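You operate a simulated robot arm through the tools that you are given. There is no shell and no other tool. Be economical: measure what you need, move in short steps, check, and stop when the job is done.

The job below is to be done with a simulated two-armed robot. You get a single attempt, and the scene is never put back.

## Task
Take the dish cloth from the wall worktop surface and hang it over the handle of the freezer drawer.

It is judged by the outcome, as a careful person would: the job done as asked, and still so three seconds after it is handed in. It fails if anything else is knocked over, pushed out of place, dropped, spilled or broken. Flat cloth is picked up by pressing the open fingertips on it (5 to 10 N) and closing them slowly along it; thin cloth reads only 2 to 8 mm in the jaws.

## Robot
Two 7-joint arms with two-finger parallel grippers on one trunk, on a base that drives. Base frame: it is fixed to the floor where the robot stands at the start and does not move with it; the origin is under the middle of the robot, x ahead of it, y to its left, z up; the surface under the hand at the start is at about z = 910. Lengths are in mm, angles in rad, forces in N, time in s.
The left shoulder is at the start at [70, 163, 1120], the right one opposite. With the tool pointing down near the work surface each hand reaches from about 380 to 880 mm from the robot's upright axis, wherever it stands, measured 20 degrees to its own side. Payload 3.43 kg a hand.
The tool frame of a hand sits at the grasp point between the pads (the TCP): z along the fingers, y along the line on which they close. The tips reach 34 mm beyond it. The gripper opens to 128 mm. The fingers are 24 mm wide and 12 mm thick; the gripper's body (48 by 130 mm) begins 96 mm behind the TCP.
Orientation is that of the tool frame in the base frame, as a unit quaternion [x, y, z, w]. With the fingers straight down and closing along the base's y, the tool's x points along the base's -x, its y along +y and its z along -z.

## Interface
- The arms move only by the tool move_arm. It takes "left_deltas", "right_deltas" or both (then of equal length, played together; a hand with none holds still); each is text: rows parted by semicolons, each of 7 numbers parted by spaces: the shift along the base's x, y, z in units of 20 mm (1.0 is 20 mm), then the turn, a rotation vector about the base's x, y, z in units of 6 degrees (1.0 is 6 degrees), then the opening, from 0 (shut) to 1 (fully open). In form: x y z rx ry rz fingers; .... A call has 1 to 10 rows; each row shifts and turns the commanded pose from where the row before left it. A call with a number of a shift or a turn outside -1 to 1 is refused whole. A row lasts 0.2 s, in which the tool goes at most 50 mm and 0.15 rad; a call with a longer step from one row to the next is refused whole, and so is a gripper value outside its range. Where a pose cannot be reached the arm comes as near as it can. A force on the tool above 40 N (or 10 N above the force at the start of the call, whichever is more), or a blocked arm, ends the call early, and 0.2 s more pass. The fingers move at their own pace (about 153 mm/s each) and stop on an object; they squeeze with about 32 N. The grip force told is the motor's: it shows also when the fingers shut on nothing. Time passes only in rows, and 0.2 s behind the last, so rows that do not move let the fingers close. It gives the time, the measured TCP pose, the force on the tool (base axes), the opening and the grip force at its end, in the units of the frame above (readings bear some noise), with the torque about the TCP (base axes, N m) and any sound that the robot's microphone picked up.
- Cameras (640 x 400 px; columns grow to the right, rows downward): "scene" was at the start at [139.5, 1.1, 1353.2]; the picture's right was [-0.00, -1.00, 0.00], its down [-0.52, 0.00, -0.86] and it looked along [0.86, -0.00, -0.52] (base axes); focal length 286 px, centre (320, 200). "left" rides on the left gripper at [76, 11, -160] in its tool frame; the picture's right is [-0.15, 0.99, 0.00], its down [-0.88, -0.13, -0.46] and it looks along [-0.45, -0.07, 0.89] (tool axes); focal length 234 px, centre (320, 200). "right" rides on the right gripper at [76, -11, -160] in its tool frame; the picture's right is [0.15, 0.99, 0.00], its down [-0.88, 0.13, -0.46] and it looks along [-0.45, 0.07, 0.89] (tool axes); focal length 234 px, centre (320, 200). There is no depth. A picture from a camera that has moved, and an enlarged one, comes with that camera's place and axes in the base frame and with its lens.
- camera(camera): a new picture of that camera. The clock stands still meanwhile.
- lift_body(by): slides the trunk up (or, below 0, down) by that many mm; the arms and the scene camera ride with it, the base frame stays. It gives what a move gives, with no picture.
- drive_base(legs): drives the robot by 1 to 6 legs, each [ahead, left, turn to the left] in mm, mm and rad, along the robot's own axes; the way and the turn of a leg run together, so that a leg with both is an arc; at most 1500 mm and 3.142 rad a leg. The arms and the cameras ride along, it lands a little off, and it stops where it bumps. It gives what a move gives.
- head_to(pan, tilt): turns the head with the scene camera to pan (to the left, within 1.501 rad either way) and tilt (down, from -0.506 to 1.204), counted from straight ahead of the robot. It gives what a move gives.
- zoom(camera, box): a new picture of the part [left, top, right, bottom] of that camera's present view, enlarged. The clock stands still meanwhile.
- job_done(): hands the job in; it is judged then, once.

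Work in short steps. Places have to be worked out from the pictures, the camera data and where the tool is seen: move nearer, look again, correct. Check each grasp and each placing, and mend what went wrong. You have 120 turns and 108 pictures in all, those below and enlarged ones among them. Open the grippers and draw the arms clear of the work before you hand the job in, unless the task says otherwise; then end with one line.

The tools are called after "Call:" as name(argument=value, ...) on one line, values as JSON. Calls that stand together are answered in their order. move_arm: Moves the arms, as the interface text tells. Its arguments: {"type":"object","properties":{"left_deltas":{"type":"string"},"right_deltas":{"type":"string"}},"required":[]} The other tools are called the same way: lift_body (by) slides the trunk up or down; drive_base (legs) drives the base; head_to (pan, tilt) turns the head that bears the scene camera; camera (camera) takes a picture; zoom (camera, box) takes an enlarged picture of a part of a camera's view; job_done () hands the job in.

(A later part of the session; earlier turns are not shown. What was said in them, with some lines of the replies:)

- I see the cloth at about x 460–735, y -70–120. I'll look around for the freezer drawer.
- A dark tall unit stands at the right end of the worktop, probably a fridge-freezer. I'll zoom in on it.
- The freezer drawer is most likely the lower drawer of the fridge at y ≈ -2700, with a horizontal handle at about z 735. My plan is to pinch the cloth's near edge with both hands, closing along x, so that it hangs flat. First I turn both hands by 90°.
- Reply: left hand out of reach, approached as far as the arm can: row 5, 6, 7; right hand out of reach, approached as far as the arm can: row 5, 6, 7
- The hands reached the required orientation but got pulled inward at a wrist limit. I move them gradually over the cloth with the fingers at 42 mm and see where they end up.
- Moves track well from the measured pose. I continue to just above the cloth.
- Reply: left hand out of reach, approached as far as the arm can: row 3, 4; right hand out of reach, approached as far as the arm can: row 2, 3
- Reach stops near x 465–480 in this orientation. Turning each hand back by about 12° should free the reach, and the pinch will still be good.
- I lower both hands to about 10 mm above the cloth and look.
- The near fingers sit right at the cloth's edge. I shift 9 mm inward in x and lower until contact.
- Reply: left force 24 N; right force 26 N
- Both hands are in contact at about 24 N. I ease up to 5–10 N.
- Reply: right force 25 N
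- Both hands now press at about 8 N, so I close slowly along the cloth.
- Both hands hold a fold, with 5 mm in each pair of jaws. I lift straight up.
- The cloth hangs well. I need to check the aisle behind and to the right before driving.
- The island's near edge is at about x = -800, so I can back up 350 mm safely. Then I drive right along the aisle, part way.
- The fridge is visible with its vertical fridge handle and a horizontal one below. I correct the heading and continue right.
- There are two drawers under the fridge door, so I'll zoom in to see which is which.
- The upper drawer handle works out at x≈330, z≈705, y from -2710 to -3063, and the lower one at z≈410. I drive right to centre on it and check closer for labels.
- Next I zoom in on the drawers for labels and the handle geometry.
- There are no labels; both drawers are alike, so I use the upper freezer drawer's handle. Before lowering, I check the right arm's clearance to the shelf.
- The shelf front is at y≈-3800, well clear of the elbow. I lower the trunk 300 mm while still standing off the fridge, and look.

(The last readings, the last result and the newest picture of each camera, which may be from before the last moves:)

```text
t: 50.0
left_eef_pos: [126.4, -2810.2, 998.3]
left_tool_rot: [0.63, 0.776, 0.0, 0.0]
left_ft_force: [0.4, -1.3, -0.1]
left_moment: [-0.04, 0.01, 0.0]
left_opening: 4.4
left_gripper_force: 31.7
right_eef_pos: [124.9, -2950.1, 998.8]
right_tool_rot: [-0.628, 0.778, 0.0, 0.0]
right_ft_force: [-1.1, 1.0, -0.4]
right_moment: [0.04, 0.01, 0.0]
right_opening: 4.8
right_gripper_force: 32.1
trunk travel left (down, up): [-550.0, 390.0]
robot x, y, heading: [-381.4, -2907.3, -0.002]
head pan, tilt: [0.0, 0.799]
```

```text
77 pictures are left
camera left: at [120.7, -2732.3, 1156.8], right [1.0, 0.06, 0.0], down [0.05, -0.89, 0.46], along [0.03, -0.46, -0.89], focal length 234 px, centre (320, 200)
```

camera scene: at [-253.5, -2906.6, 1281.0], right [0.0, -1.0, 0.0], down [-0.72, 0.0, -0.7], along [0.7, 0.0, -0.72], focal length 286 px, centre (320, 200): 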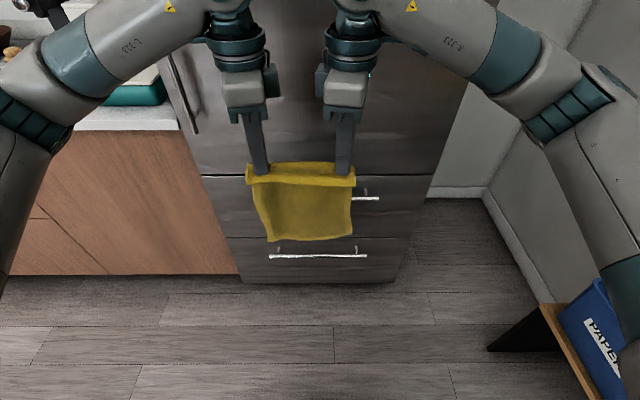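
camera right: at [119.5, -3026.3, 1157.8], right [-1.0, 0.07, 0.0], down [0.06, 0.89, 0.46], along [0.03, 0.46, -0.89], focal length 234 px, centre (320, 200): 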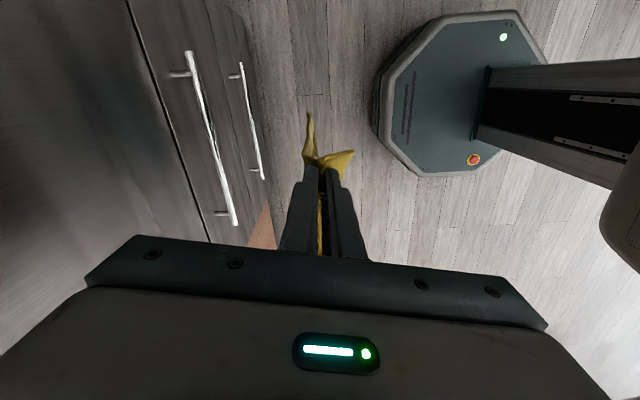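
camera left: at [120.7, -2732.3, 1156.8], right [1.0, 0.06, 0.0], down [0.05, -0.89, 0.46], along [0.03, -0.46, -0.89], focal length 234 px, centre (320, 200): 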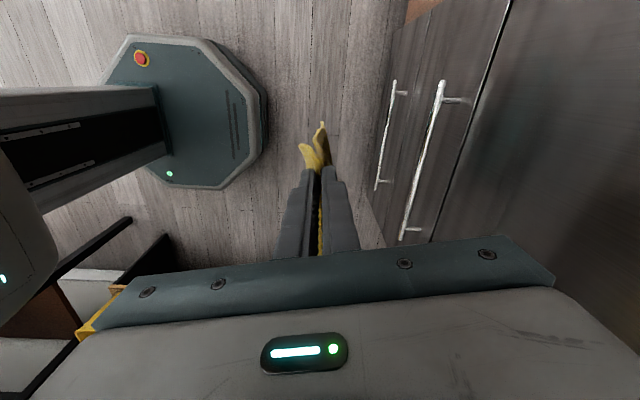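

Triangulating, the bar is at x≈352, z≈665, y from -2700 to -3086, and the drawer face is at x≈396, leaving a gap of roughly 35 mm. Upright grippers would hit the door, so I tilt the hands 45° with fingertips toward the fridge.

Call:
move_arm(left_deltas="0 0 0 0 -1 0 0;0 0 0 0 -1 0 0;0 0 0 0 -1 0 0;0 0 0 0 -1 0 0;0 0 0 0 -1 0 0;0 0 0 0 -1 0 0;0 0 0 0 -1 0 0;0 0 0 0 -0.5 0 0", right_deltas="0 0 0 0 -1 0 0;0 0 0 0 -1 0 0;0 0 0 0 -1 0 0;0 0 0 0 -1 0 0;0 0 0 0 -1 0 0;0 0 0 0 -1 0 0;0 0 0 0 -1 0 0;0 0 0 0 -0.5 0 0")

Call:
camera(camera="scene")

Call:
camera(camera="right")

```text
t: 51.8
left_eef_pos: [126.5, -2809.4, 997.9]
left_tool_rot: [0.582, 0.717, 0.241, 0.298]
left_ft_force: [0.1, -1.1, 0.7]
left_moment: [0.0, 0.09, -0.02]
left_opening: 4.6
left_gripper_force: 32.1
right_eef_pos: [124.4, -2950.8, 999.3]
right_tool_rot: [-0.579, 0.719, -0.24, 0.298]
right_ft_force: [-0.3, 1.5, 0.0]
right_moment: [0.02, 0.07, 0.01]
right_opening: 4.5
right_gripper_force: 32.4
trunk travel left (down, up): [-550.0, 390.0]
robot x, y, heading: [-382.8, -2903.4, -0.002]
head pan, tilt: [0.0, 0.799]
```

```text
76 pictures are left
camera scene: at [-253.7, -2906.5, 1281.0], right [0.0, -1.0, 0.0], down [-0.72, 0.0, -0.7], along [0.7, 0.0, -0.72], focal length 286 px, centre (320, 200)
```

scene: 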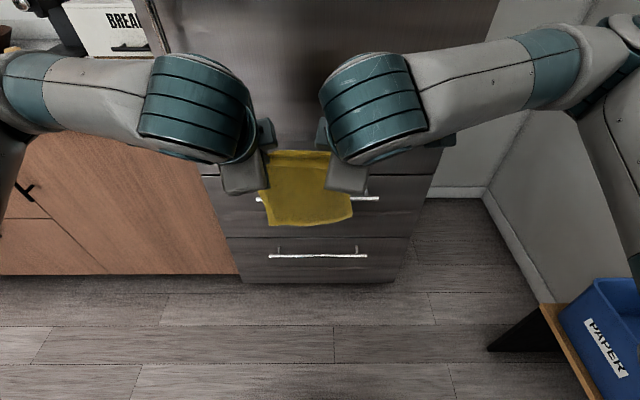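

```text
75 pictures are left
camera right: at [8.0, -3026.8, 1107.6], right [-0.7, 0.07, -0.71], down [-0.28, 0.89, 0.36], along [0.65, 0.46, -0.61], focal length 234 px, centre (320, 200)
```

right: 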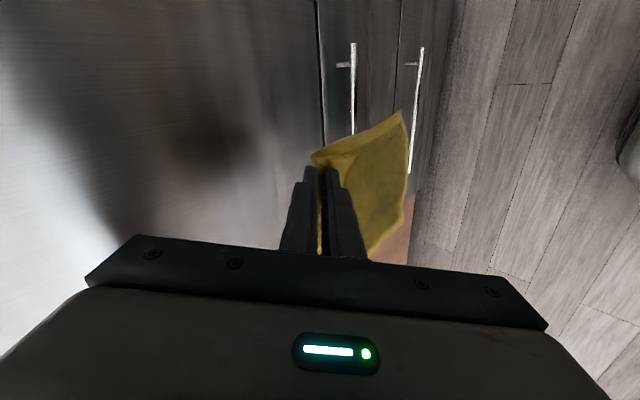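

The tilt works and the cloth hangs free, its bottom at about z 765, above the bar. I drive ahead 190 mm.

Call:
drive_base(legs=[[190, 0, 0]])

Call:
head_to(pan=0, tilt=0.95)

Call:
camera(camera="scene")

Call:
camera(camera="right")

Call:
camera(camera="left")

```text
t: 53.4
left_eef_pos: [313.5, -2810.3, 998.7]
left_tool_rot: [0.583, 0.717, 0.24, 0.297]
left_ft_force: [0.1, -1.5, -1.0]
left_moment: [-0.04, 0.09, -0.09]
left_opening: 4.6
left_gripper_force: 31.7
right_eef_pos: [312.9, -2950.7, 999.4]
right_tool_rot: [-0.58, 0.719, -0.24, 0.298]
right_ft_force: [0.2, 0.6, -0.5]
right_moment: [0.05, 0.09, 0.04]
right_opening: 4.6
right_gripper_force: 32.3
trunk travel left (down, up): [-550.0, 390.0]
robot x, y, heading: [-194.2, -2906.8, -0.006]
head pan, tilt: [0.0, 0.799]
```

```text
t: 54.0
left_eef_pos: [314.0, -2810.6, 997.6]
left_tool_rot: [0.582, 0.717, 0.24, 0.297]
left_ft_force: [-0.5, -1.4, 0.3]
left_moment: [-0.06, 0.1, -0.06]
left_opening: 4.4
left_gripper_force: 32.2
right_eef_pos: [312.0, -2950.8, 999.3]
right_tool_rot: [-0.58, 0.719, -0.24, 0.298]
right_ft_force: [0.5, 2.4, -0.7]
right_moment: [0.03, 0.08, 0.05]
right_opening: 4.8
right_gripper_force: 32.0
trunk travel left (down, up): [-550.0, 390.0]
robot x, y, heading: [-198.8, -2905.9, -0.005]
head pan, tilt: [0.0, 0.949]
```

```text
74 pictures are left
camera scene: at [-75.2, -2907.3, 1269.5], right [0.0, -1.0, 0.0], down [-0.81, 0.0, -0.58], along [0.58, 0.0, -0.81], focal length 286 px, centre (320, 200)
```

scene: 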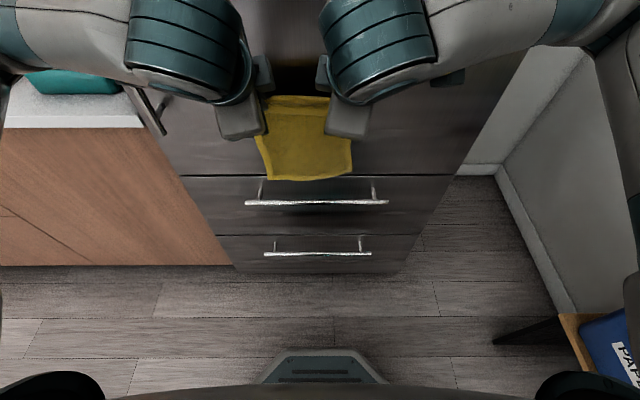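

```text
73 pictures are left
camera right: at [194.4, -3027.8, 1107.7], right [-0.71, 0.07, -0.71], down [-0.28, 0.89, 0.36], along [0.65, 0.45, -0.61], focal length 234 px, centre (320, 200)
```

right: 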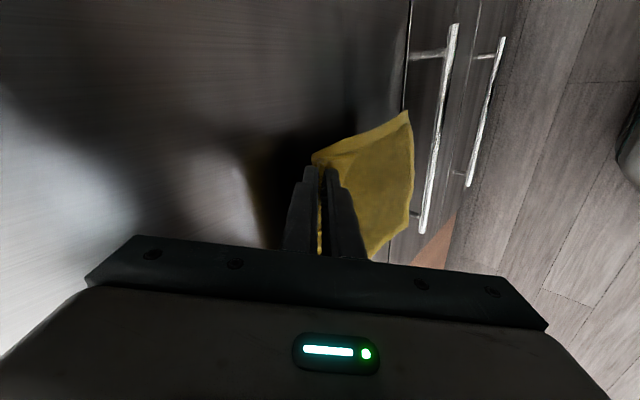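

```text
72 pictures are left
camera left: at [195.9, -2733.4, 1106.4], right [0.71, 0.06, 0.71], down [-0.29, -0.89, 0.36], along [0.65, -0.46, -0.61], focal length 234 px, centre (320, 200)
```

left: 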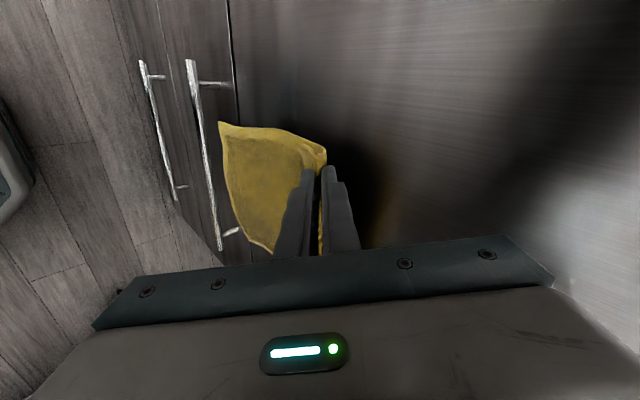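

I zoom on the handle to measure the post and gap.

Call:
zoom(camera="scene", box=[230, 90, 410, 215])

Call:
zoom(camera="right", box=[300, 0, 500, 250])

```text
3.20 times, centred on (320, 152) of scene
camera zoom: at [-75.2, -2907.3, 1269.5], right [0.0, -1.0, 0.0], down [-0.81, 0.0, -0.58], along [0.58, 0.0, -0.81], focal length 916 px, centre (320, 352)
```

zoom: 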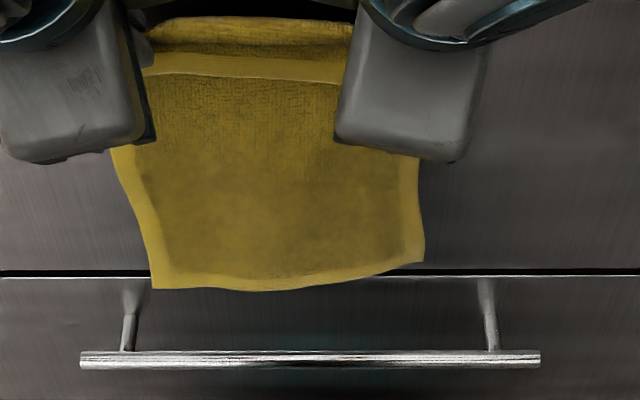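

```text
1.60 times, centred on (400, 125) of right
camera zoom: at [194.4, -3027.8, 1107.7], right [-0.71, 0.07, -0.71], down [-0.28, 0.89, 0.36], along [0.65, 0.45, -0.61], focal length 375 px, centre (192, 320)
```

zoom: 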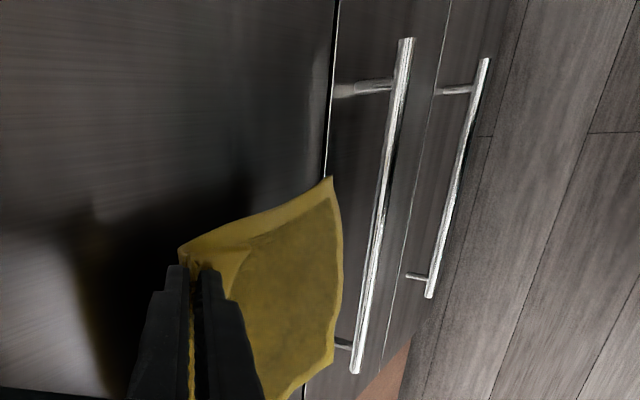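

The bar's diameter is about 14 mm and the face is at x≈395; the cloth bottom is at z≈770. I advance the hands about 35 mm so the cloth hangs over the gap.

Call:
move_arm(left_deltas="0.85 0 0 0 0 0 0;0.85 0 0 0 0 0 0;0 0 0 0 0 0 0", right_deltas="0.9 0 0 0 0 0 0;0.9 0 0 0 0 0 0;0 0 0 0 0 0 0")

Call:
lift_body(by=-70)

Call:
camera(camera="scene")

Call:
camera(camera="right")

Call:
camera(camera="left")

```text
t: 54.9
left_eef_pos: [347.5, -2812.6, 998.1]
left_tool_rot: [0.583, 0.717, 0.24, 0.297]
left_ft_force: [-1.1, 0.0, -0.5]
left_moment: [-0.02, 0.11, -0.01]
left_opening: 4.4
left_gripper_force: 32.1
right_eef_pos: [348.2, -2951.7, 999.0]
right_tool_rot: [-0.58, 0.719, -0.24, 0.298]
right_ft_force: [-0.3, 0.9, 0.8]
right_moment: [0.01, 0.05, -0.01]
right_opening: 4.6
right_gripper_force: 31.9
trunk travel left (down, up): [-550.0, 390.0]
robot x, y, heading: [-200.1, -2910.8, -0.002]
head pan, tilt: [0.0, 0.949]
```

```text
t: 55.9
left_eef_pos: [346.6, -2812.2, 927.0]
left_tool_rot: [0.582, 0.717, 0.241, 0.298]
left_ft_force: [-0.6, -1.1, 0.0]
left_moment: [-0.04, 0.09, -0.03]
left_opening: 4.4
left_gripper_force: 32.0
right_eef_pos: [348.4, -2950.8, 930.8]
right_tool_rot: [-0.58, 0.719, -0.241, 0.298]
right_ft_force: [-0.1, 0.0, -0.7]
right_moment: [0.02, 0.08, 0.02]
right_opening: 4.5
right_gripper_force: 32.0
trunk travel left (down, up): [-480.0, 460.0]
robot x, y, heading: [-196.6, -2904.8, -0.009]
head pan, tilt: [0.0, 0.949]
```

```text
69 pictures are left
camera scene: at [-75.4, -2907.3, 1199.6], right [0.0, -1.0, 0.0], down [-0.81, 0.0, -0.58], along [0.58, 0.0, -0.81], focal length 286 px, centre (320, 200)
```

scene: 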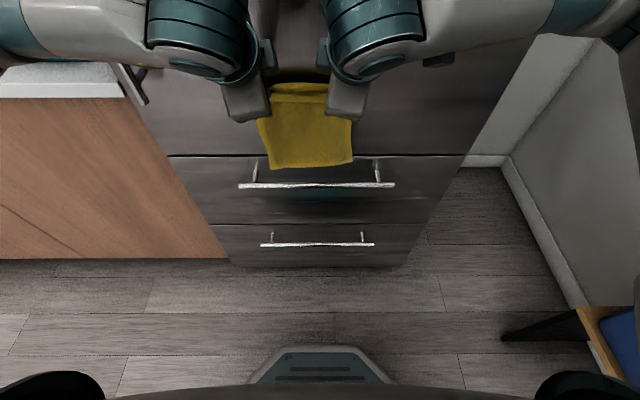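

```text
68 pictures are left
camera right: at [230.7, -3028.4, 1038.3], right [-0.71, 0.07, -0.71], down [-0.28, 0.89, 0.36], along [0.65, 0.45, -0.61], focal length 234 px, centre (320, 200)
```

right: 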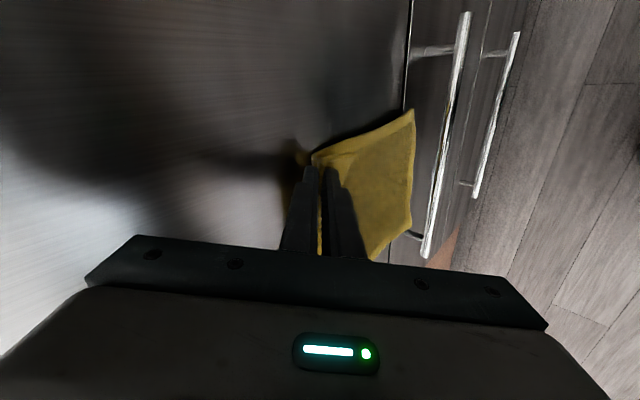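

```text
67 pictures are left
camera left: at [229.4, -2735.4, 1036.7], right [0.71, 0.06, 0.71], down [-0.29, -0.89, 0.36], along [0.65, -0.46, -0.61], focal length 234 px, centre (320, 200)
```

left: 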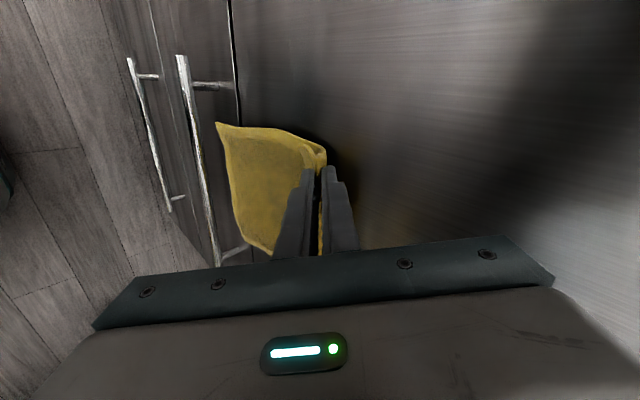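

The tips are close to the door (their reflection shows) without touching. I lower another 50 mm and check that the hem is entering behind the bar.

Call:
lift_body(by=-50)

Call:
zoom(camera="scene", box=[220, 80, 420, 205])

Call:
zoom(camera="right", box=[300, 50, 500, 250])

Call:
zoom(camera="left", box=[140, 50, 340, 250])

```text
t: 56.9
left_eef_pos: [347.2, -2811.5, 877.3]
left_tool_rot: [0.582, 0.717, 0.241, 0.298]
left_ft_force: [-0.1, -0.4, -0.2]
left_moment: [-0.04, 0.1, -0.04]
left_opening: 4.5
left_gripper_force: 32.2
right_eef_pos: [348.3, -2951.7, 880.2]
right_tool_rot: [-0.58, 0.719, -0.241, 0.298]
right_ft_force: [-1.5, 0.7, -0.4]
right_moment: [0.0, 0.06, 0.04]
right_opening: 4.4
right_gripper_force: 32.2
trunk travel left (down, up): [-430.0, 510.0]
robot x, y, heading: [-194.6, -2904.9, -0.007]
head pan, tilt: [0.0, 0.949]
```

```text
3.20 times, centred on (320, 142) of scene
camera zoom: at [-75.5, -2907.3, 1149.6], right [0.0, -1.0, 0.0], down [-0.81, 0.0, -0.58], along [0.58, 0.0, -0.81], focal length 916 px, centre (320, 384)
```

zoom: 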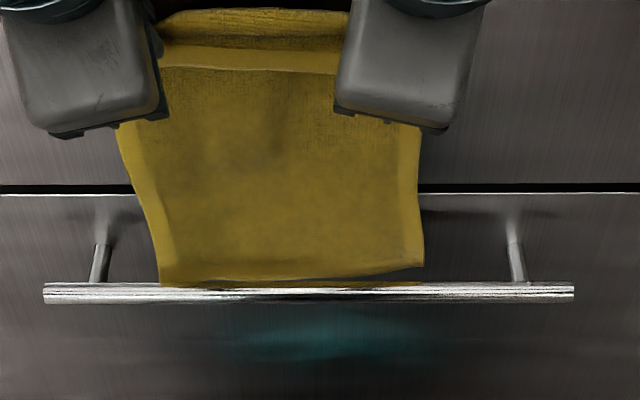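

```text
2.00 times, centred on (400, 150) of right
camera zoom: at [230.7, -3028.4, 988.3], right [-0.71, 0.07, -0.71], down [-0.28, 0.89, 0.36], along [0.65, 0.45, -0.61], focal length 468 px, centre (160, 300)
```

zoom: 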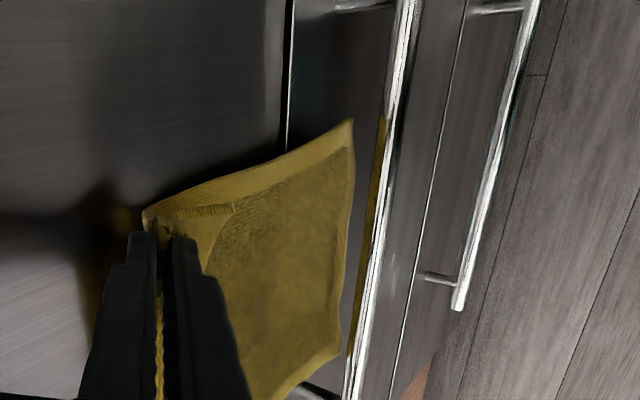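

```text
2.00 times, centred on (240, 150) of left
camera zoom: at [229.4, -2735.4, 986.7], right [0.71, 0.06, 0.71], down [-0.29, -0.89, 0.36], along [0.65, -0.46, -0.61], focal length 468 px, centre (480, 300)
```

zoom: 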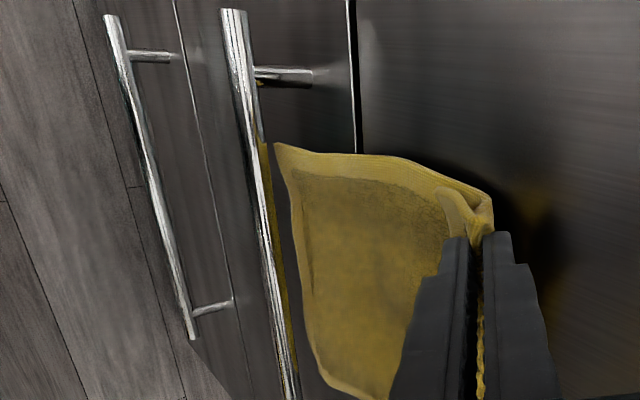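

The hem is passing behind the bar, which hides it in the scene view. I lower another 80 mm.

Call:
lift_body(by=-40)

Call:
lift_body(by=-40)

Call:
zoom(camera="scene", box=[220, 80, 420, 205])

Call:
zoom(camera="right", box=[300, 50, 500, 250])

Call:
zoom(camera="left", box=[140, 50, 340, 250])

```text
t: 57.7
left_eef_pos: [347.9, -2813.1, 838.1]
left_tool_rot: [0.582, 0.717, 0.242, 0.297]
left_ft_force: [-0.1, -0.7, 0.4]
left_moment: [-0.05, 0.13, -0.02]
left_opening: 4.5
left_gripper_force: 32.2
right_eef_pos: [347.7, -2951.4, 841.1]
right_tool_rot: [-0.581, 0.719, -0.239, 0.298]
right_ft_force: [0.0, 0.2, -0.1]
right_moment: [-0.01, 0.06, 0.02]
right_opening: 4.4
right_gripper_force: 32.1
trunk travel left (down, up): [-390.0, 550.0]
robot x, y, heading: [-194.9, -2907.5, -0.011]
head pan, tilt: [0.0, 0.949]
```

```text
t: 58.5
left_eef_pos: [347.2, -2811.2, 797.9]
left_tool_rot: [0.583, 0.716, 0.241, 0.298]
left_ft_force: [-0.7, -0.6, 0.2]
left_moment: [-0.04, 0.09, -0.03]
left_opening: 4.4
left_gripper_force: 31.9
right_eef_pos: [348.3, -2951.5, 800.5]
right_tool_rot: [-0.58, 0.719, -0.241, 0.297]
right_ft_force: [0.1, 0.5, 0.2]
right_moment: [0.01, 0.09, 0.0]
right_opening: 4.4
right_gripper_force: 32.1
trunk travel left (down, up): [-350.0, 590.0]
robot x, y, heading: [-194.9, -2906.1, -0.008]
head pan, tilt: [0.0, 0.949]
```

```text
3.20 times, centred on (320, 142) of scene
camera zoom: at [-75.5, -2907.3, 1069.6], right [0.0, -1.0, 0.0], down [-0.81, 0.0, -0.58], along [0.58, 0.0, -0.81], focal length 916 px, centre (320, 384)
```

zoom: 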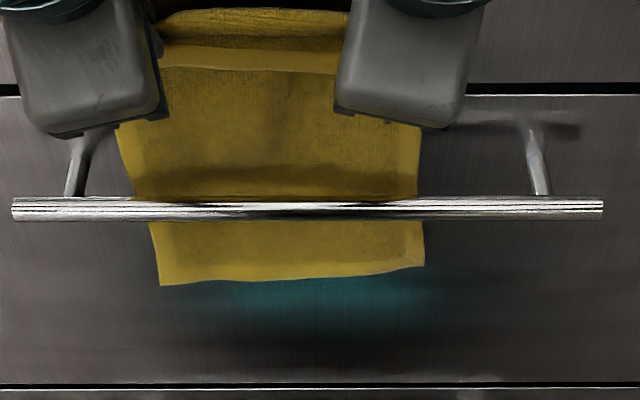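

```text
2.00 times, centred on (400, 150) of right
camera zoom: at [230.7, -3028.4, 908.3], right [-0.71, 0.07, -0.71], down [-0.28, 0.89, 0.36], along [0.65, 0.45, -0.61], focal length 468 px, centre (160, 300)
```

zoom: 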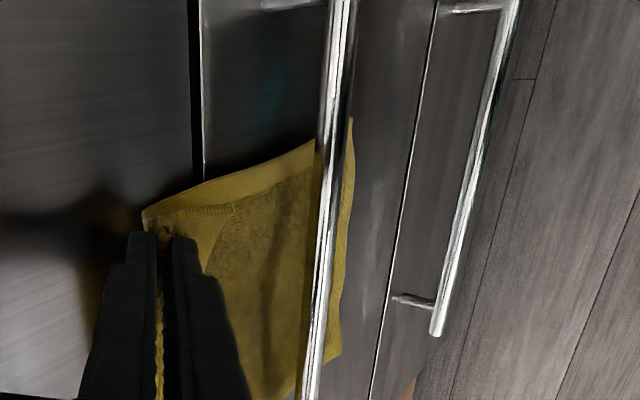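

```text
2.00 times, centred on (240, 150) of left
camera zoom: at [229.4, -2735.4, 906.6], right [0.71, 0.06, 0.71], down [-0.29, -0.89, 0.36], along [0.65, -0.46, -0.61], focal length 468 px, centre (480, 300)
```

zoom: 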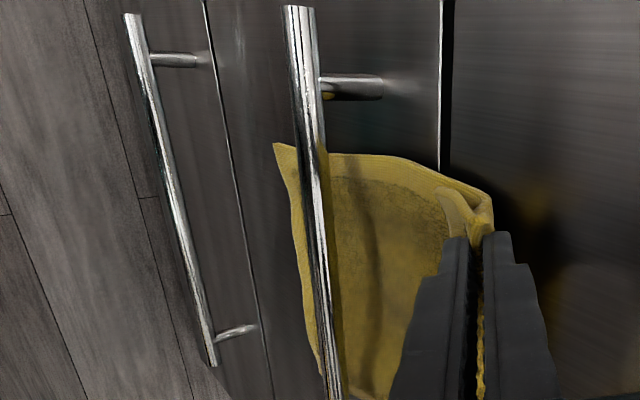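

The cloth is cleanly behind the bar and flat. For better balance I lower 35 mm more so about half of it hangs behind.

Call:
lift_body(by=-35)

Call:
zoom(camera="scene", box=[220, 80, 420, 205])

```text
t: 59.3
left_eef_pos: [346.9, -2812.1, 762.0]
left_tool_rot: [0.582, 0.717, 0.242, 0.298]
left_ft_force: [-0.2, -0.2, 0.6]
left_moment: [-0.01, 0.12, -0.03]
left_opening: 4.3
left_gripper_force: 31.8
right_eef_pos: [348.2, -2951.9, 765.4]
right_tool_rot: [-0.58, 0.719, -0.241, 0.298]
right_ft_force: [0.0, 0.4, -0.6]
right_moment: [-0.01, 0.08, 0.03]
right_opening: 4.5
right_gripper_force: 32.3
trunk travel left (down, up): [-315.0, 625.0]
robot x, y, heading: [-194.0, -2910.5, -0.003]
head pan, tilt: [0.0, 0.949]
```

```text
3.20 times, centred on (320, 142) of scene
camera zoom: at [-75.5, -2907.3, 1034.6], right [0.0, -1.0, 0.0], down [-0.81, 0.0, -0.58], along [0.58, 0.0, -0.81], focal length 916 px, centre (320, 384)
```

zoom: 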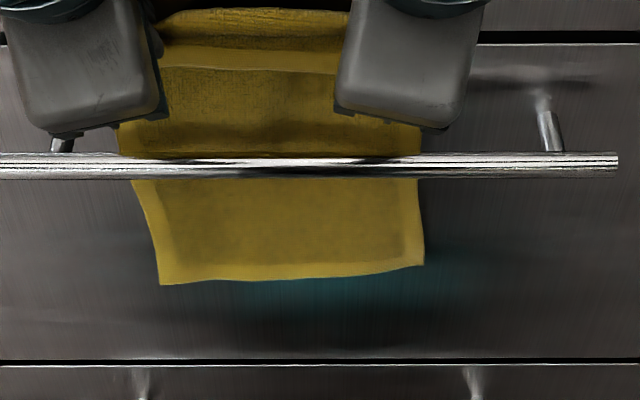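

Balanced now, with no contact forces. I bring the held end back over and down in front of the bar along an arc.

Call:
move_arm(left_deltas="-0.75 0 0 0 0 0 0;-0.75 0 0 0 0 0 0;-0.75 0 0 0 0 0 0;-0.65 0 -0.3 0 0 0 0;-0.6 0 -0.5 0 0 0 0;-0.5 0 -0.75 0 0 0 0;-0.3 0 -0.75 0 0 0 0", right_deltas="-0.75 0 0 0 0 0 0;-0.75 0 0 0 0 0 0;-0.75 0 0 0 0 0 0;-0.65 0 -0.3 0 0 0 0;-0.6 0 -0.5 0 0 0 0;-0.5 0 -0.75 0 0 0 0;-0.3 0 -0.75 0 0 0 0")

Call:
camera(camera="scene")

Call:
camera(camera="right")

Call:
camera(camera="left")

```text
t: 60.9
left_eef_pos: [297.3, -2833.9, 728.5]
left_tool_rot: [0.582, 0.718, 0.24, 0.296]
left_ft_force: [0.0, 1.2, 0.0]
left_moment: [0.01, 0.1, -0.04]
left_opening: 4.4
left_gripper_force: 32.4
left hand out of reach, approached as far as the arm can: row 4, 5, 6, 7
right_eef_pos: [269.9, -2945.1, 720.4]
right_tool_rot: [-0.579, 0.719, -0.241, 0.298]
right_ft_force: [-0.2, -0.4, 0.0]
right_moment: [0.01, 0.05, 0.0]
right_opening: 4.8
right_gripper_force: 31.8
right hand out of reach, approached as far as the arm can: row 7
trunk travel left (down, up): [-315.0, 625.0]
robot x, y, heading: [-197.2, -2908.2, -0.01]
head pan, tilt: [0.0, 0.949]
```

```text
59 pictures are left
camera scene: at [-74.9, -2907.3, 1034.5], right [0.0, -1.0, 0.0], down [-0.81, 0.0, -0.58], along [0.58, 0.0, -0.81], focal length 286 px, centre (320, 200)
```

scene: 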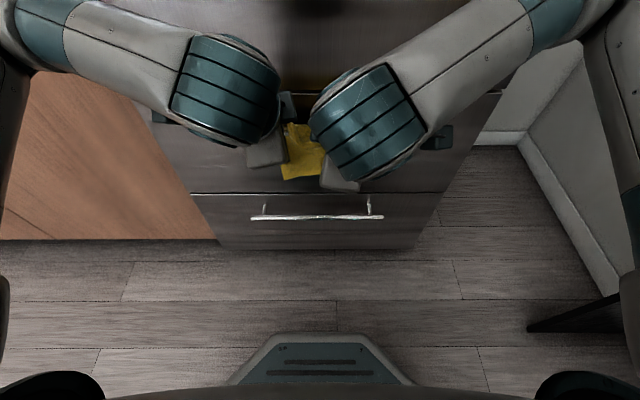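

```text
58 pictures are left
camera right: at [152.5, -3021.4, 828.2], right [-0.71, 0.07, -0.7], down [-0.28, 0.89, 0.36], along [0.65, 0.45, -0.61], focal length 234 px, centre (320, 200)
```

right: 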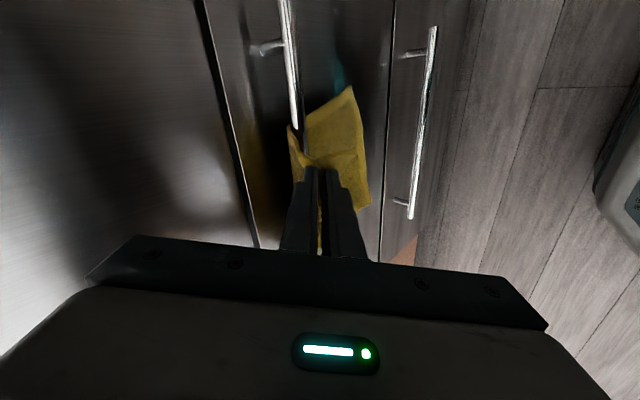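

```text
57 pictures are left
camera left: at [180.3, -2758.3, 837.3], right [0.71, 0.06, 0.7], down [-0.28, -0.89, 0.36], along [0.65, -0.46, -0.61], focal length 234 px, centre (320, 200)
```

left: 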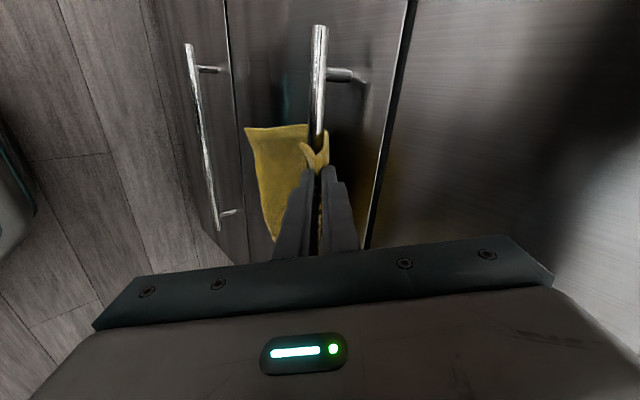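

The left hand hit a wrist limit close in. I move the right hand level with the left, then use trunk and base for the rest of the arc.

Call:
move_arm(right_deltas="0.7 -0.2 0.2 0 0 0 0;0.65 -0.2 0.2 0 0 0 0")

Call:
drive_base(legs=[[-25, 0, 0]])

Call:
lift_body(by=-35)

Call:
camera(camera="right")

Call:
camera(camera="left")

```text
t: 61.5
left_eef_pos: [298.5, -2834.5, 727.8]
left_tool_rot: [0.583, 0.717, 0.241, 0.297]
left_ft_force: [0.5, 0.7, -1.1]
left_moment: [-0.01, 0.1, -0.04]
left_opening: 4.6
left_gripper_force: 32.2
right_eef_pos: [296.9, -2951.3, 727.7]
right_tool_rot: [-0.58, 0.719, -0.24, 0.298]
right_ft_force: [0.0, 0.9, -0.2]
right_moment: [-0.01, 0.07, -0.01]
right_opening: 4.3
right_gripper_force: 32.1
trunk travel left (down, up): [-315.0, 625.0]
robot x, y, heading: [-196.3, -2907.4, -0.009]
head pan, tilt: [0.0, 0.949]
```

```text
t: 62.3
left_eef_pos: [272.5, -2835.4, 729.3]
left_tool_rot: [0.582, 0.718, 0.24, 0.296]
left_ft_force: [-0.4, 0.7, 0.8]
left_moment: [0.01, 0.08, 0.02]
left_opening: 4.4
left_gripper_force: 32.0
right_eef_pos: [271.1, -2951.8, 728.3]
right_tool_rot: [-0.58, 0.719, -0.24, 0.298]
right_ft_force: [-0.3, 0.3, -0.2]
right_moment: [-0.02, 0.06, 0.01]
right_opening: 4.5
right_gripper_force: 31.9
trunk travel left (down, up): [-315.0, 625.0]
robot x, y, heading: [-221.9, -2909.6, -0.005]
head pan, tilt: [0.0, 0.949]
```

```text
t: 63.1
left_eef_pos: [272.0, -2833.6, 694.6]
left_tool_rot: [0.583, 0.717, 0.24, 0.297]
left_ft_force: [-0.4, -0.1, -0.8]
left_moment: [-0.06, 0.09, 0.03]
left_opening: 4.5
left_gripper_force: 32.3
right_eef_pos: [271.3, -2953.2, 692.2]
right_tool_rot: [-0.58, 0.719, -0.24, 0.298]
right_ft_force: [-0.5, 0.6, 0.8]
right_moment: [0.0, 0.06, -0.02]
right_opening: 4.6
right_gripper_force: 32.0
trunk travel left (down, up): [-280.0, 660.0]
robot x, y, heading: [-222.6, -2906.2, -0.004]
head pan, tilt: [0.0, 0.949]
```

```text
56 pictures are left
camera right: at [154.6, -3029.4, 800.7], right [-0.71, 0.07, -0.71], down [-0.28, 0.89, 0.36], along [0.65, 0.45, -0.61], focal length 234 px, centre (320, 200)
```

right: 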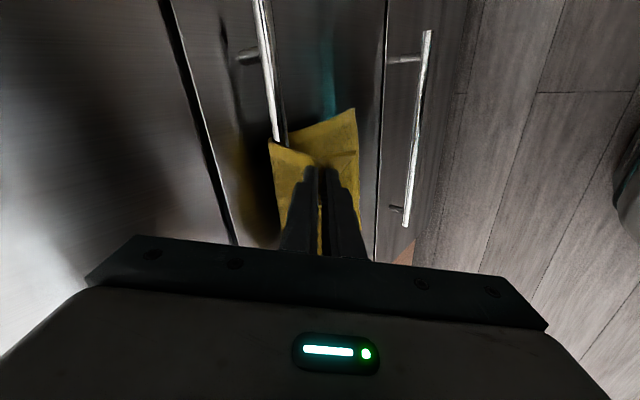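

```text
55 pictures are left
camera left: at [154.8, -2758.2, 802.8], right [0.71, 0.06, 0.7], down [-0.28, -0.89, 0.36], along [0.65, -0.46, -0.61], focal length 234 px, centre (320, 200)
```

left: 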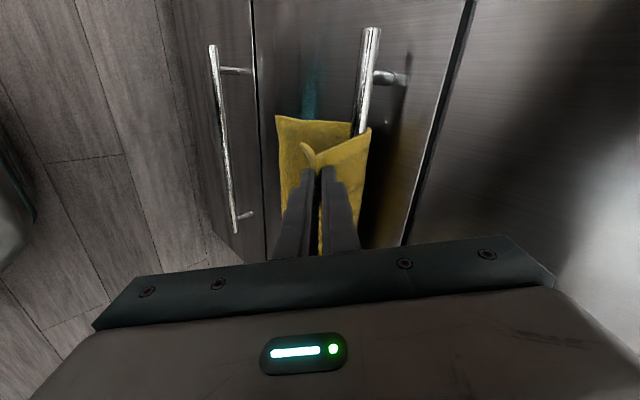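

The cloth now drapes over the bar. I lower 30 mm more so the front part hangs nearly free before release.

Call:
lift_body(by=-30)

Call:
camera(camera="right")

Call:
camera(camera="left")

Call:
camera(camera="scene")

```text
t: 63.9
left_eef_pos: [272.7, -2835.2, 665.0]
left_tool_rot: [0.583, 0.717, 0.241, 0.296]
left_ft_force: [-0.3, -0.5, 0.8]
left_moment: [0.01, 0.07, -0.01]
left_opening: 4.8
left_gripper_force: 31.8
right_eef_pos: [271.5, -2952.6, 662.4]
right_tool_rot: [-0.58, 0.719, -0.241, 0.299]
right_ft_force: [0.6, 0.1, 0.3]
right_moment: [-0.02, 0.06, 0.03]
right_opening: 4.4
right_gripper_force: 32.0
trunk travel left (down, up): [-250.0, 690.0]
robot x, y, heading: [-219.3, -2910.4, -0.006]
head pan, tilt: [0.0, 0.949]
```

```text
54 pictures are left
camera right: at [154.6, -3029.4, 770.7], right [-0.71, 0.07, -0.71], down [-0.28, 0.89, 0.36], along [0.65, 0.45, -0.61], focal length 234 px, centre (320, 200)
```

right: 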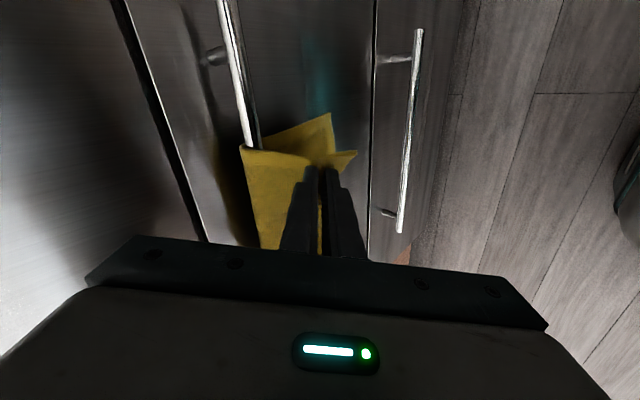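

```text
53 pictures are left
camera left: at [154.8, -2758.2, 772.8], right [0.71, 0.06, 0.7], down [-0.28, -0.89, 0.36], along [0.65, -0.46, -0.61], focal length 234 px, centre (320, 200)
```

left: 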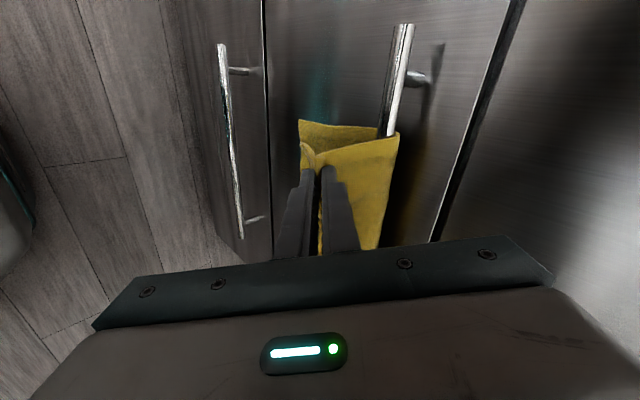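

```text
52 pictures are left
camera scene: at [-100.5, -2907.2, 969.6], right [0.0, -1.0, 0.0], down [-0.81, 0.0, -0.58], along [0.58, 0.0, -0.81], focal length 286 px, centre (320, 200)
```

scene: 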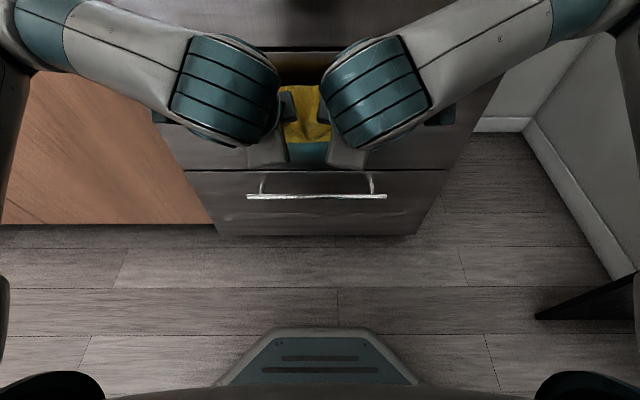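

The draping looks right and the hold is slack. I open the fingers gradually.

Call:
move_arm(left_deltas="0 0 0 0 0 0 0.08;0 0 0 0 0 0 0.14;0 0 0 0 0 0 0.2;0 0 0 0 0 0 0.26;0 0 0 0 0 0 0.3;0 0 0 0 0 0 0.3;0 0 0 0 0 0 0.3", right_deltas="0 0 0 0 0 0 0.08;0 0 0 0 0 0 0.14;0 0 0 0 0 0 0.2;0 0 0 0 0 0 0.26;0 0 0 0 0 0 0.3;0 0 0 0 0 0 0.3;0 0 0 0 0 0 0.3")

Call:
camera(camera="right")

Call:
camera(camera="left")

```text
t: 65.5
left_eef_pos: [272.5, -2834.5, 663.6]
left_tool_rot: [0.583, 0.717, 0.241, 0.296]
left_ft_force: [-0.4, -0.5, 0.5]
left_moment: [0.01, 0.04, 0.02]
left_opening: 38.5
left_gripper_force: 0.1
right_eef_pos: [271.8, -2951.8, 660.9]
right_tool_rot: [-0.58, 0.72, -0.239, 0.298]
right_ft_force: [-0.9, -0.9, 0.0]
right_moment: [0.03, 0.04, -0.04]
right_opening: 38.5
right_gripper_force: 0.1
trunk travel left (down, up): [-250.0, 690.0]
robot x, y, heading: [-222.0, -2912.6, -0.007]
head pan, tilt: [0.0, 0.949]
```

```text
51 pictures are left
camera right: at [154.8, -3029.4, 770.5], right [-0.71, 0.07, -0.71], down [-0.28, 0.89, 0.36], along [0.65, 0.45, -0.61], focal length 234 px, centre (320, 200)
```

right: 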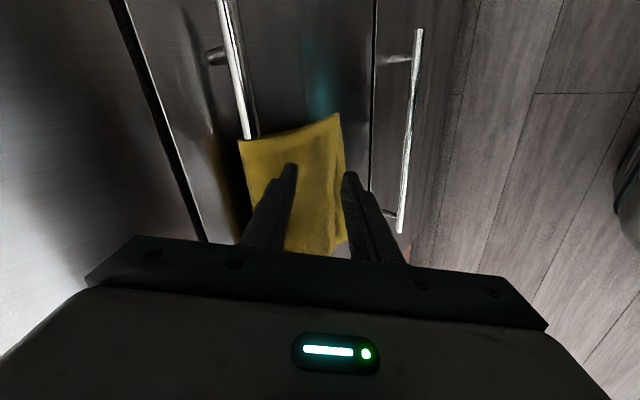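

```text
50 pictures are left
camera left: at [155.0, -2758.2, 772.7], right [0.71, 0.06, 0.7], down [-0.28, -0.89, 0.36], along [0.65, -0.46, -0.61], focal length 234 px, centre (320, 200)
```

left: 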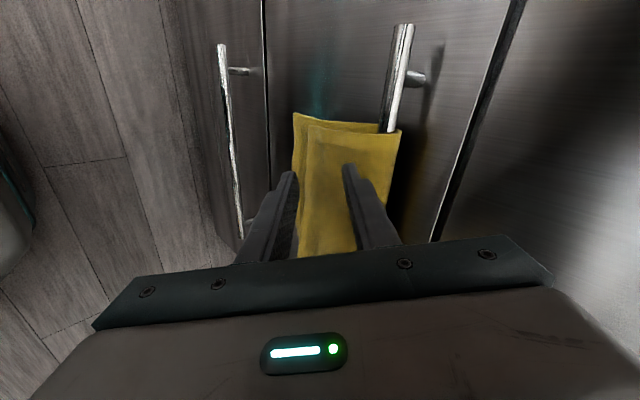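

Both ends hang over the bar and the fingers are free of the cloth. I drive straight back and check.

Call:
drive_base(legs=[[-250, 0, 0]])

Call:
lift_body(by=250)

Call:
camera(camera="scene")

Call:
camera(camera="right")

```text
t: 67.3
left_eef_pos: [23.1, -2833.4, 663.4]
left_tool_rot: [0.582, 0.718, 0.241, 0.296]
left_ft_force: [-0.6, 0.5, 0.3]
left_moment: [-0.03, 0.02, -0.03]
left_opening: 38.4
left_gripper_force: 0.0
right_eef_pos: [22.6, -2951.4, 661.6]
right_tool_rot: [-0.581, 0.719, -0.24, 0.298]
right_ft_force: [-0.6, 0.3, 0.7]
right_moment: [0.02, 0.03, 0.0]
right_opening: 38.6
right_gripper_force: 0.0
trunk travel left (down, up): [-250.0, 690.0]
robot x, y, heading: [-472.0, -2907.4, 0.0]
head pan, tilt: [0.0, 0.949]
```

```text
t: 69.8
left_eef_pos: [22.2, -2832.3, 914.1]
left_tool_rot: [0.582, 0.718, 0.242, 0.296]
left_ft_force: [-0.7, 0.5, 0.9]
left_moment: [-0.03, 0.0, 0.02]
left_opening: 38.6
left_gripper_force: 0.0
right_eef_pos: [22.9, -2949.5, 912.5]
right_tool_rot: [-0.581, 0.719, -0.24, 0.297]
right_ft_force: [0.4, 0.7, 0.2]
right_moment: [0.0, 0.02, 0.0]
right_opening: 38.5
right_gripper_force: 0.1
trunk travel left (down, up): [-500.0, 440.0]
robot x, y, heading: [-471.7, -2908.3, -0.004]
head pan, tilt: [0.0, 0.949]
```

```text
49 pictures are left
camera scene: at [-349.2, -2906.1, 1219.4], right [0.0, -1.0, 0.0], down [-0.81, 0.0, -0.58], along [0.58, 0.0, -0.81], focal length 286 px, centre (320, 200)
```

scene: 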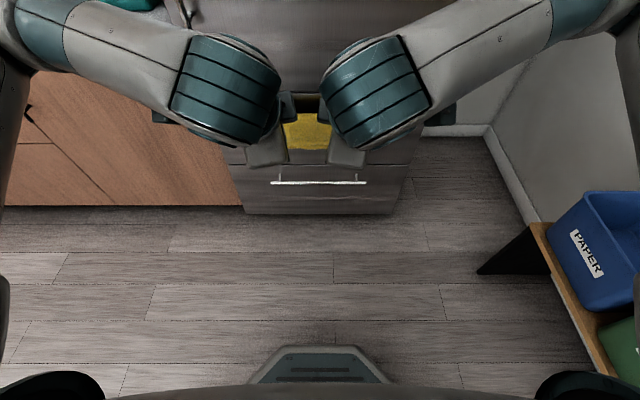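

```text
48 pictures are left
camera right: at [-93.8, -3027.6, 1020.4], right [-0.71, 0.06, -0.71], down [-0.28, 0.89, 0.36], along [0.65, 0.46, -0.61], focal length 234 px, centre (320, 200)
```

right: 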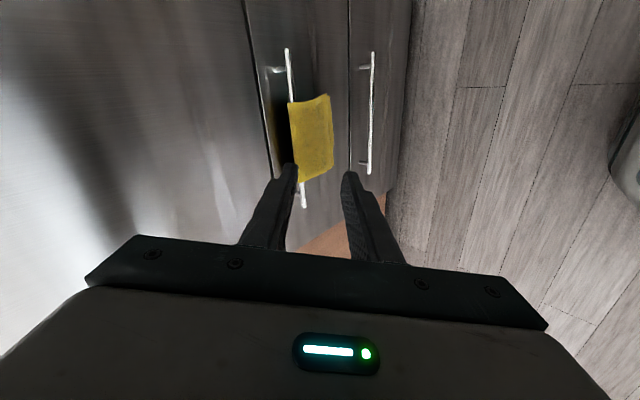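

The cloth hangs over the bar. I take one zoom to verify it is stable, and open the grippers fully in free air.

Call:
move_arm(left_deltas="0 0.5 0 0 0 0 0.6;0 1 0 0 0 0 1;0 1 0 0 0 0 1;0 1 0 0 0 0 1", right_deltas="0 -0.5 0 0 0 0 0.6;0 -1 0 0 0 0 1;0 -1 0 0 0 0 1;0 -1 0 0 0 0 1")

Call:
zoom(camera="right", box=[220, 30, 420, 230])

Call:
zoom(camera="scene", box=[220, 70, 420, 215])

```text
t: 70.8
left_eef_pos: [51.1, -2776.0, 921.0]
left_tool_rot: [0.582, 0.718, 0.241, 0.295]
left_ft_force: [0.1, -0.3, -0.7]
left_moment: [-0.02, -0.02, 0.03]
left_opening: 128.2
left_gripper_force: 0.2
left hand out of reach, approached as far as the arm can: row 1, 2, 3, 4
right_eef_pos: [39.8, -3013.4, 913.9]
right_tool_rot: [-0.581, 0.719, -0.24, 0.297]
right_ft_force: [-0.8, 0.2, 0.0]
right_moment: [0.01, 0.01, 0.01]
right_opening: 127.8
right_gripper_force: 0.1
right hand out of reach, approached as far as the arm can: row 3, 4
trunk travel left (down, up): [-500.0, 440.0]
robot x, y, heading: [-471.2, -2906.0, -0.002]
head pan, tilt: [0.0, 0.949]
```

```text
2.00 times, centred on (320, 130) of right
camera zoom: at [-77.2, -3089.6, 1023.7], right [-0.71, 0.06, -0.7], down [-0.28, 0.89, 0.36], along [0.65, 0.46, -0.61], focal length 468 px, centre (320, 340)
```

zoom: 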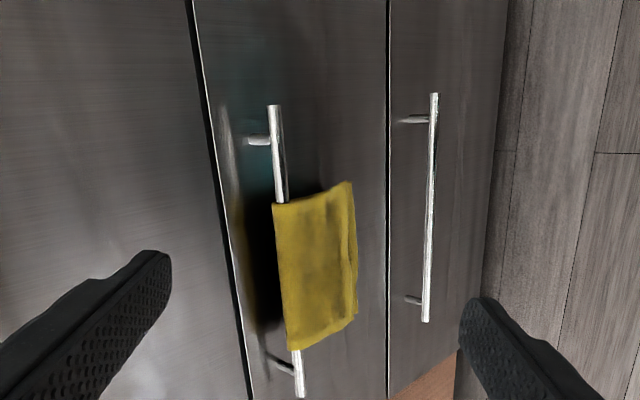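

```text
2.76 times, centred on (320, 142) of scene
camera zoom: at [-349.8, -2906.1, 1219.6], right [0.0, -1.0, 0.0], down [-0.81, 0.0, -0.58], along [0.58, 0.0, -0.81], focal length 790 px, centre (320, 359)
```

zoom: 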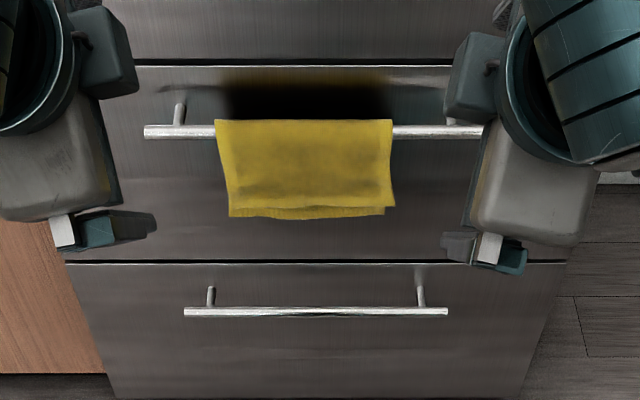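

The cloth hangs evenly over the handle, the grippers are open and the arms are clear, so I hand the job in.

Call:
job_done()

```text
The job is handed in.
```

The dish cloth hangs evenly over the handle of the upper of the two unlabelled drawers under the fridge door, which I took to be the freezer drawer; nothing else was touched.
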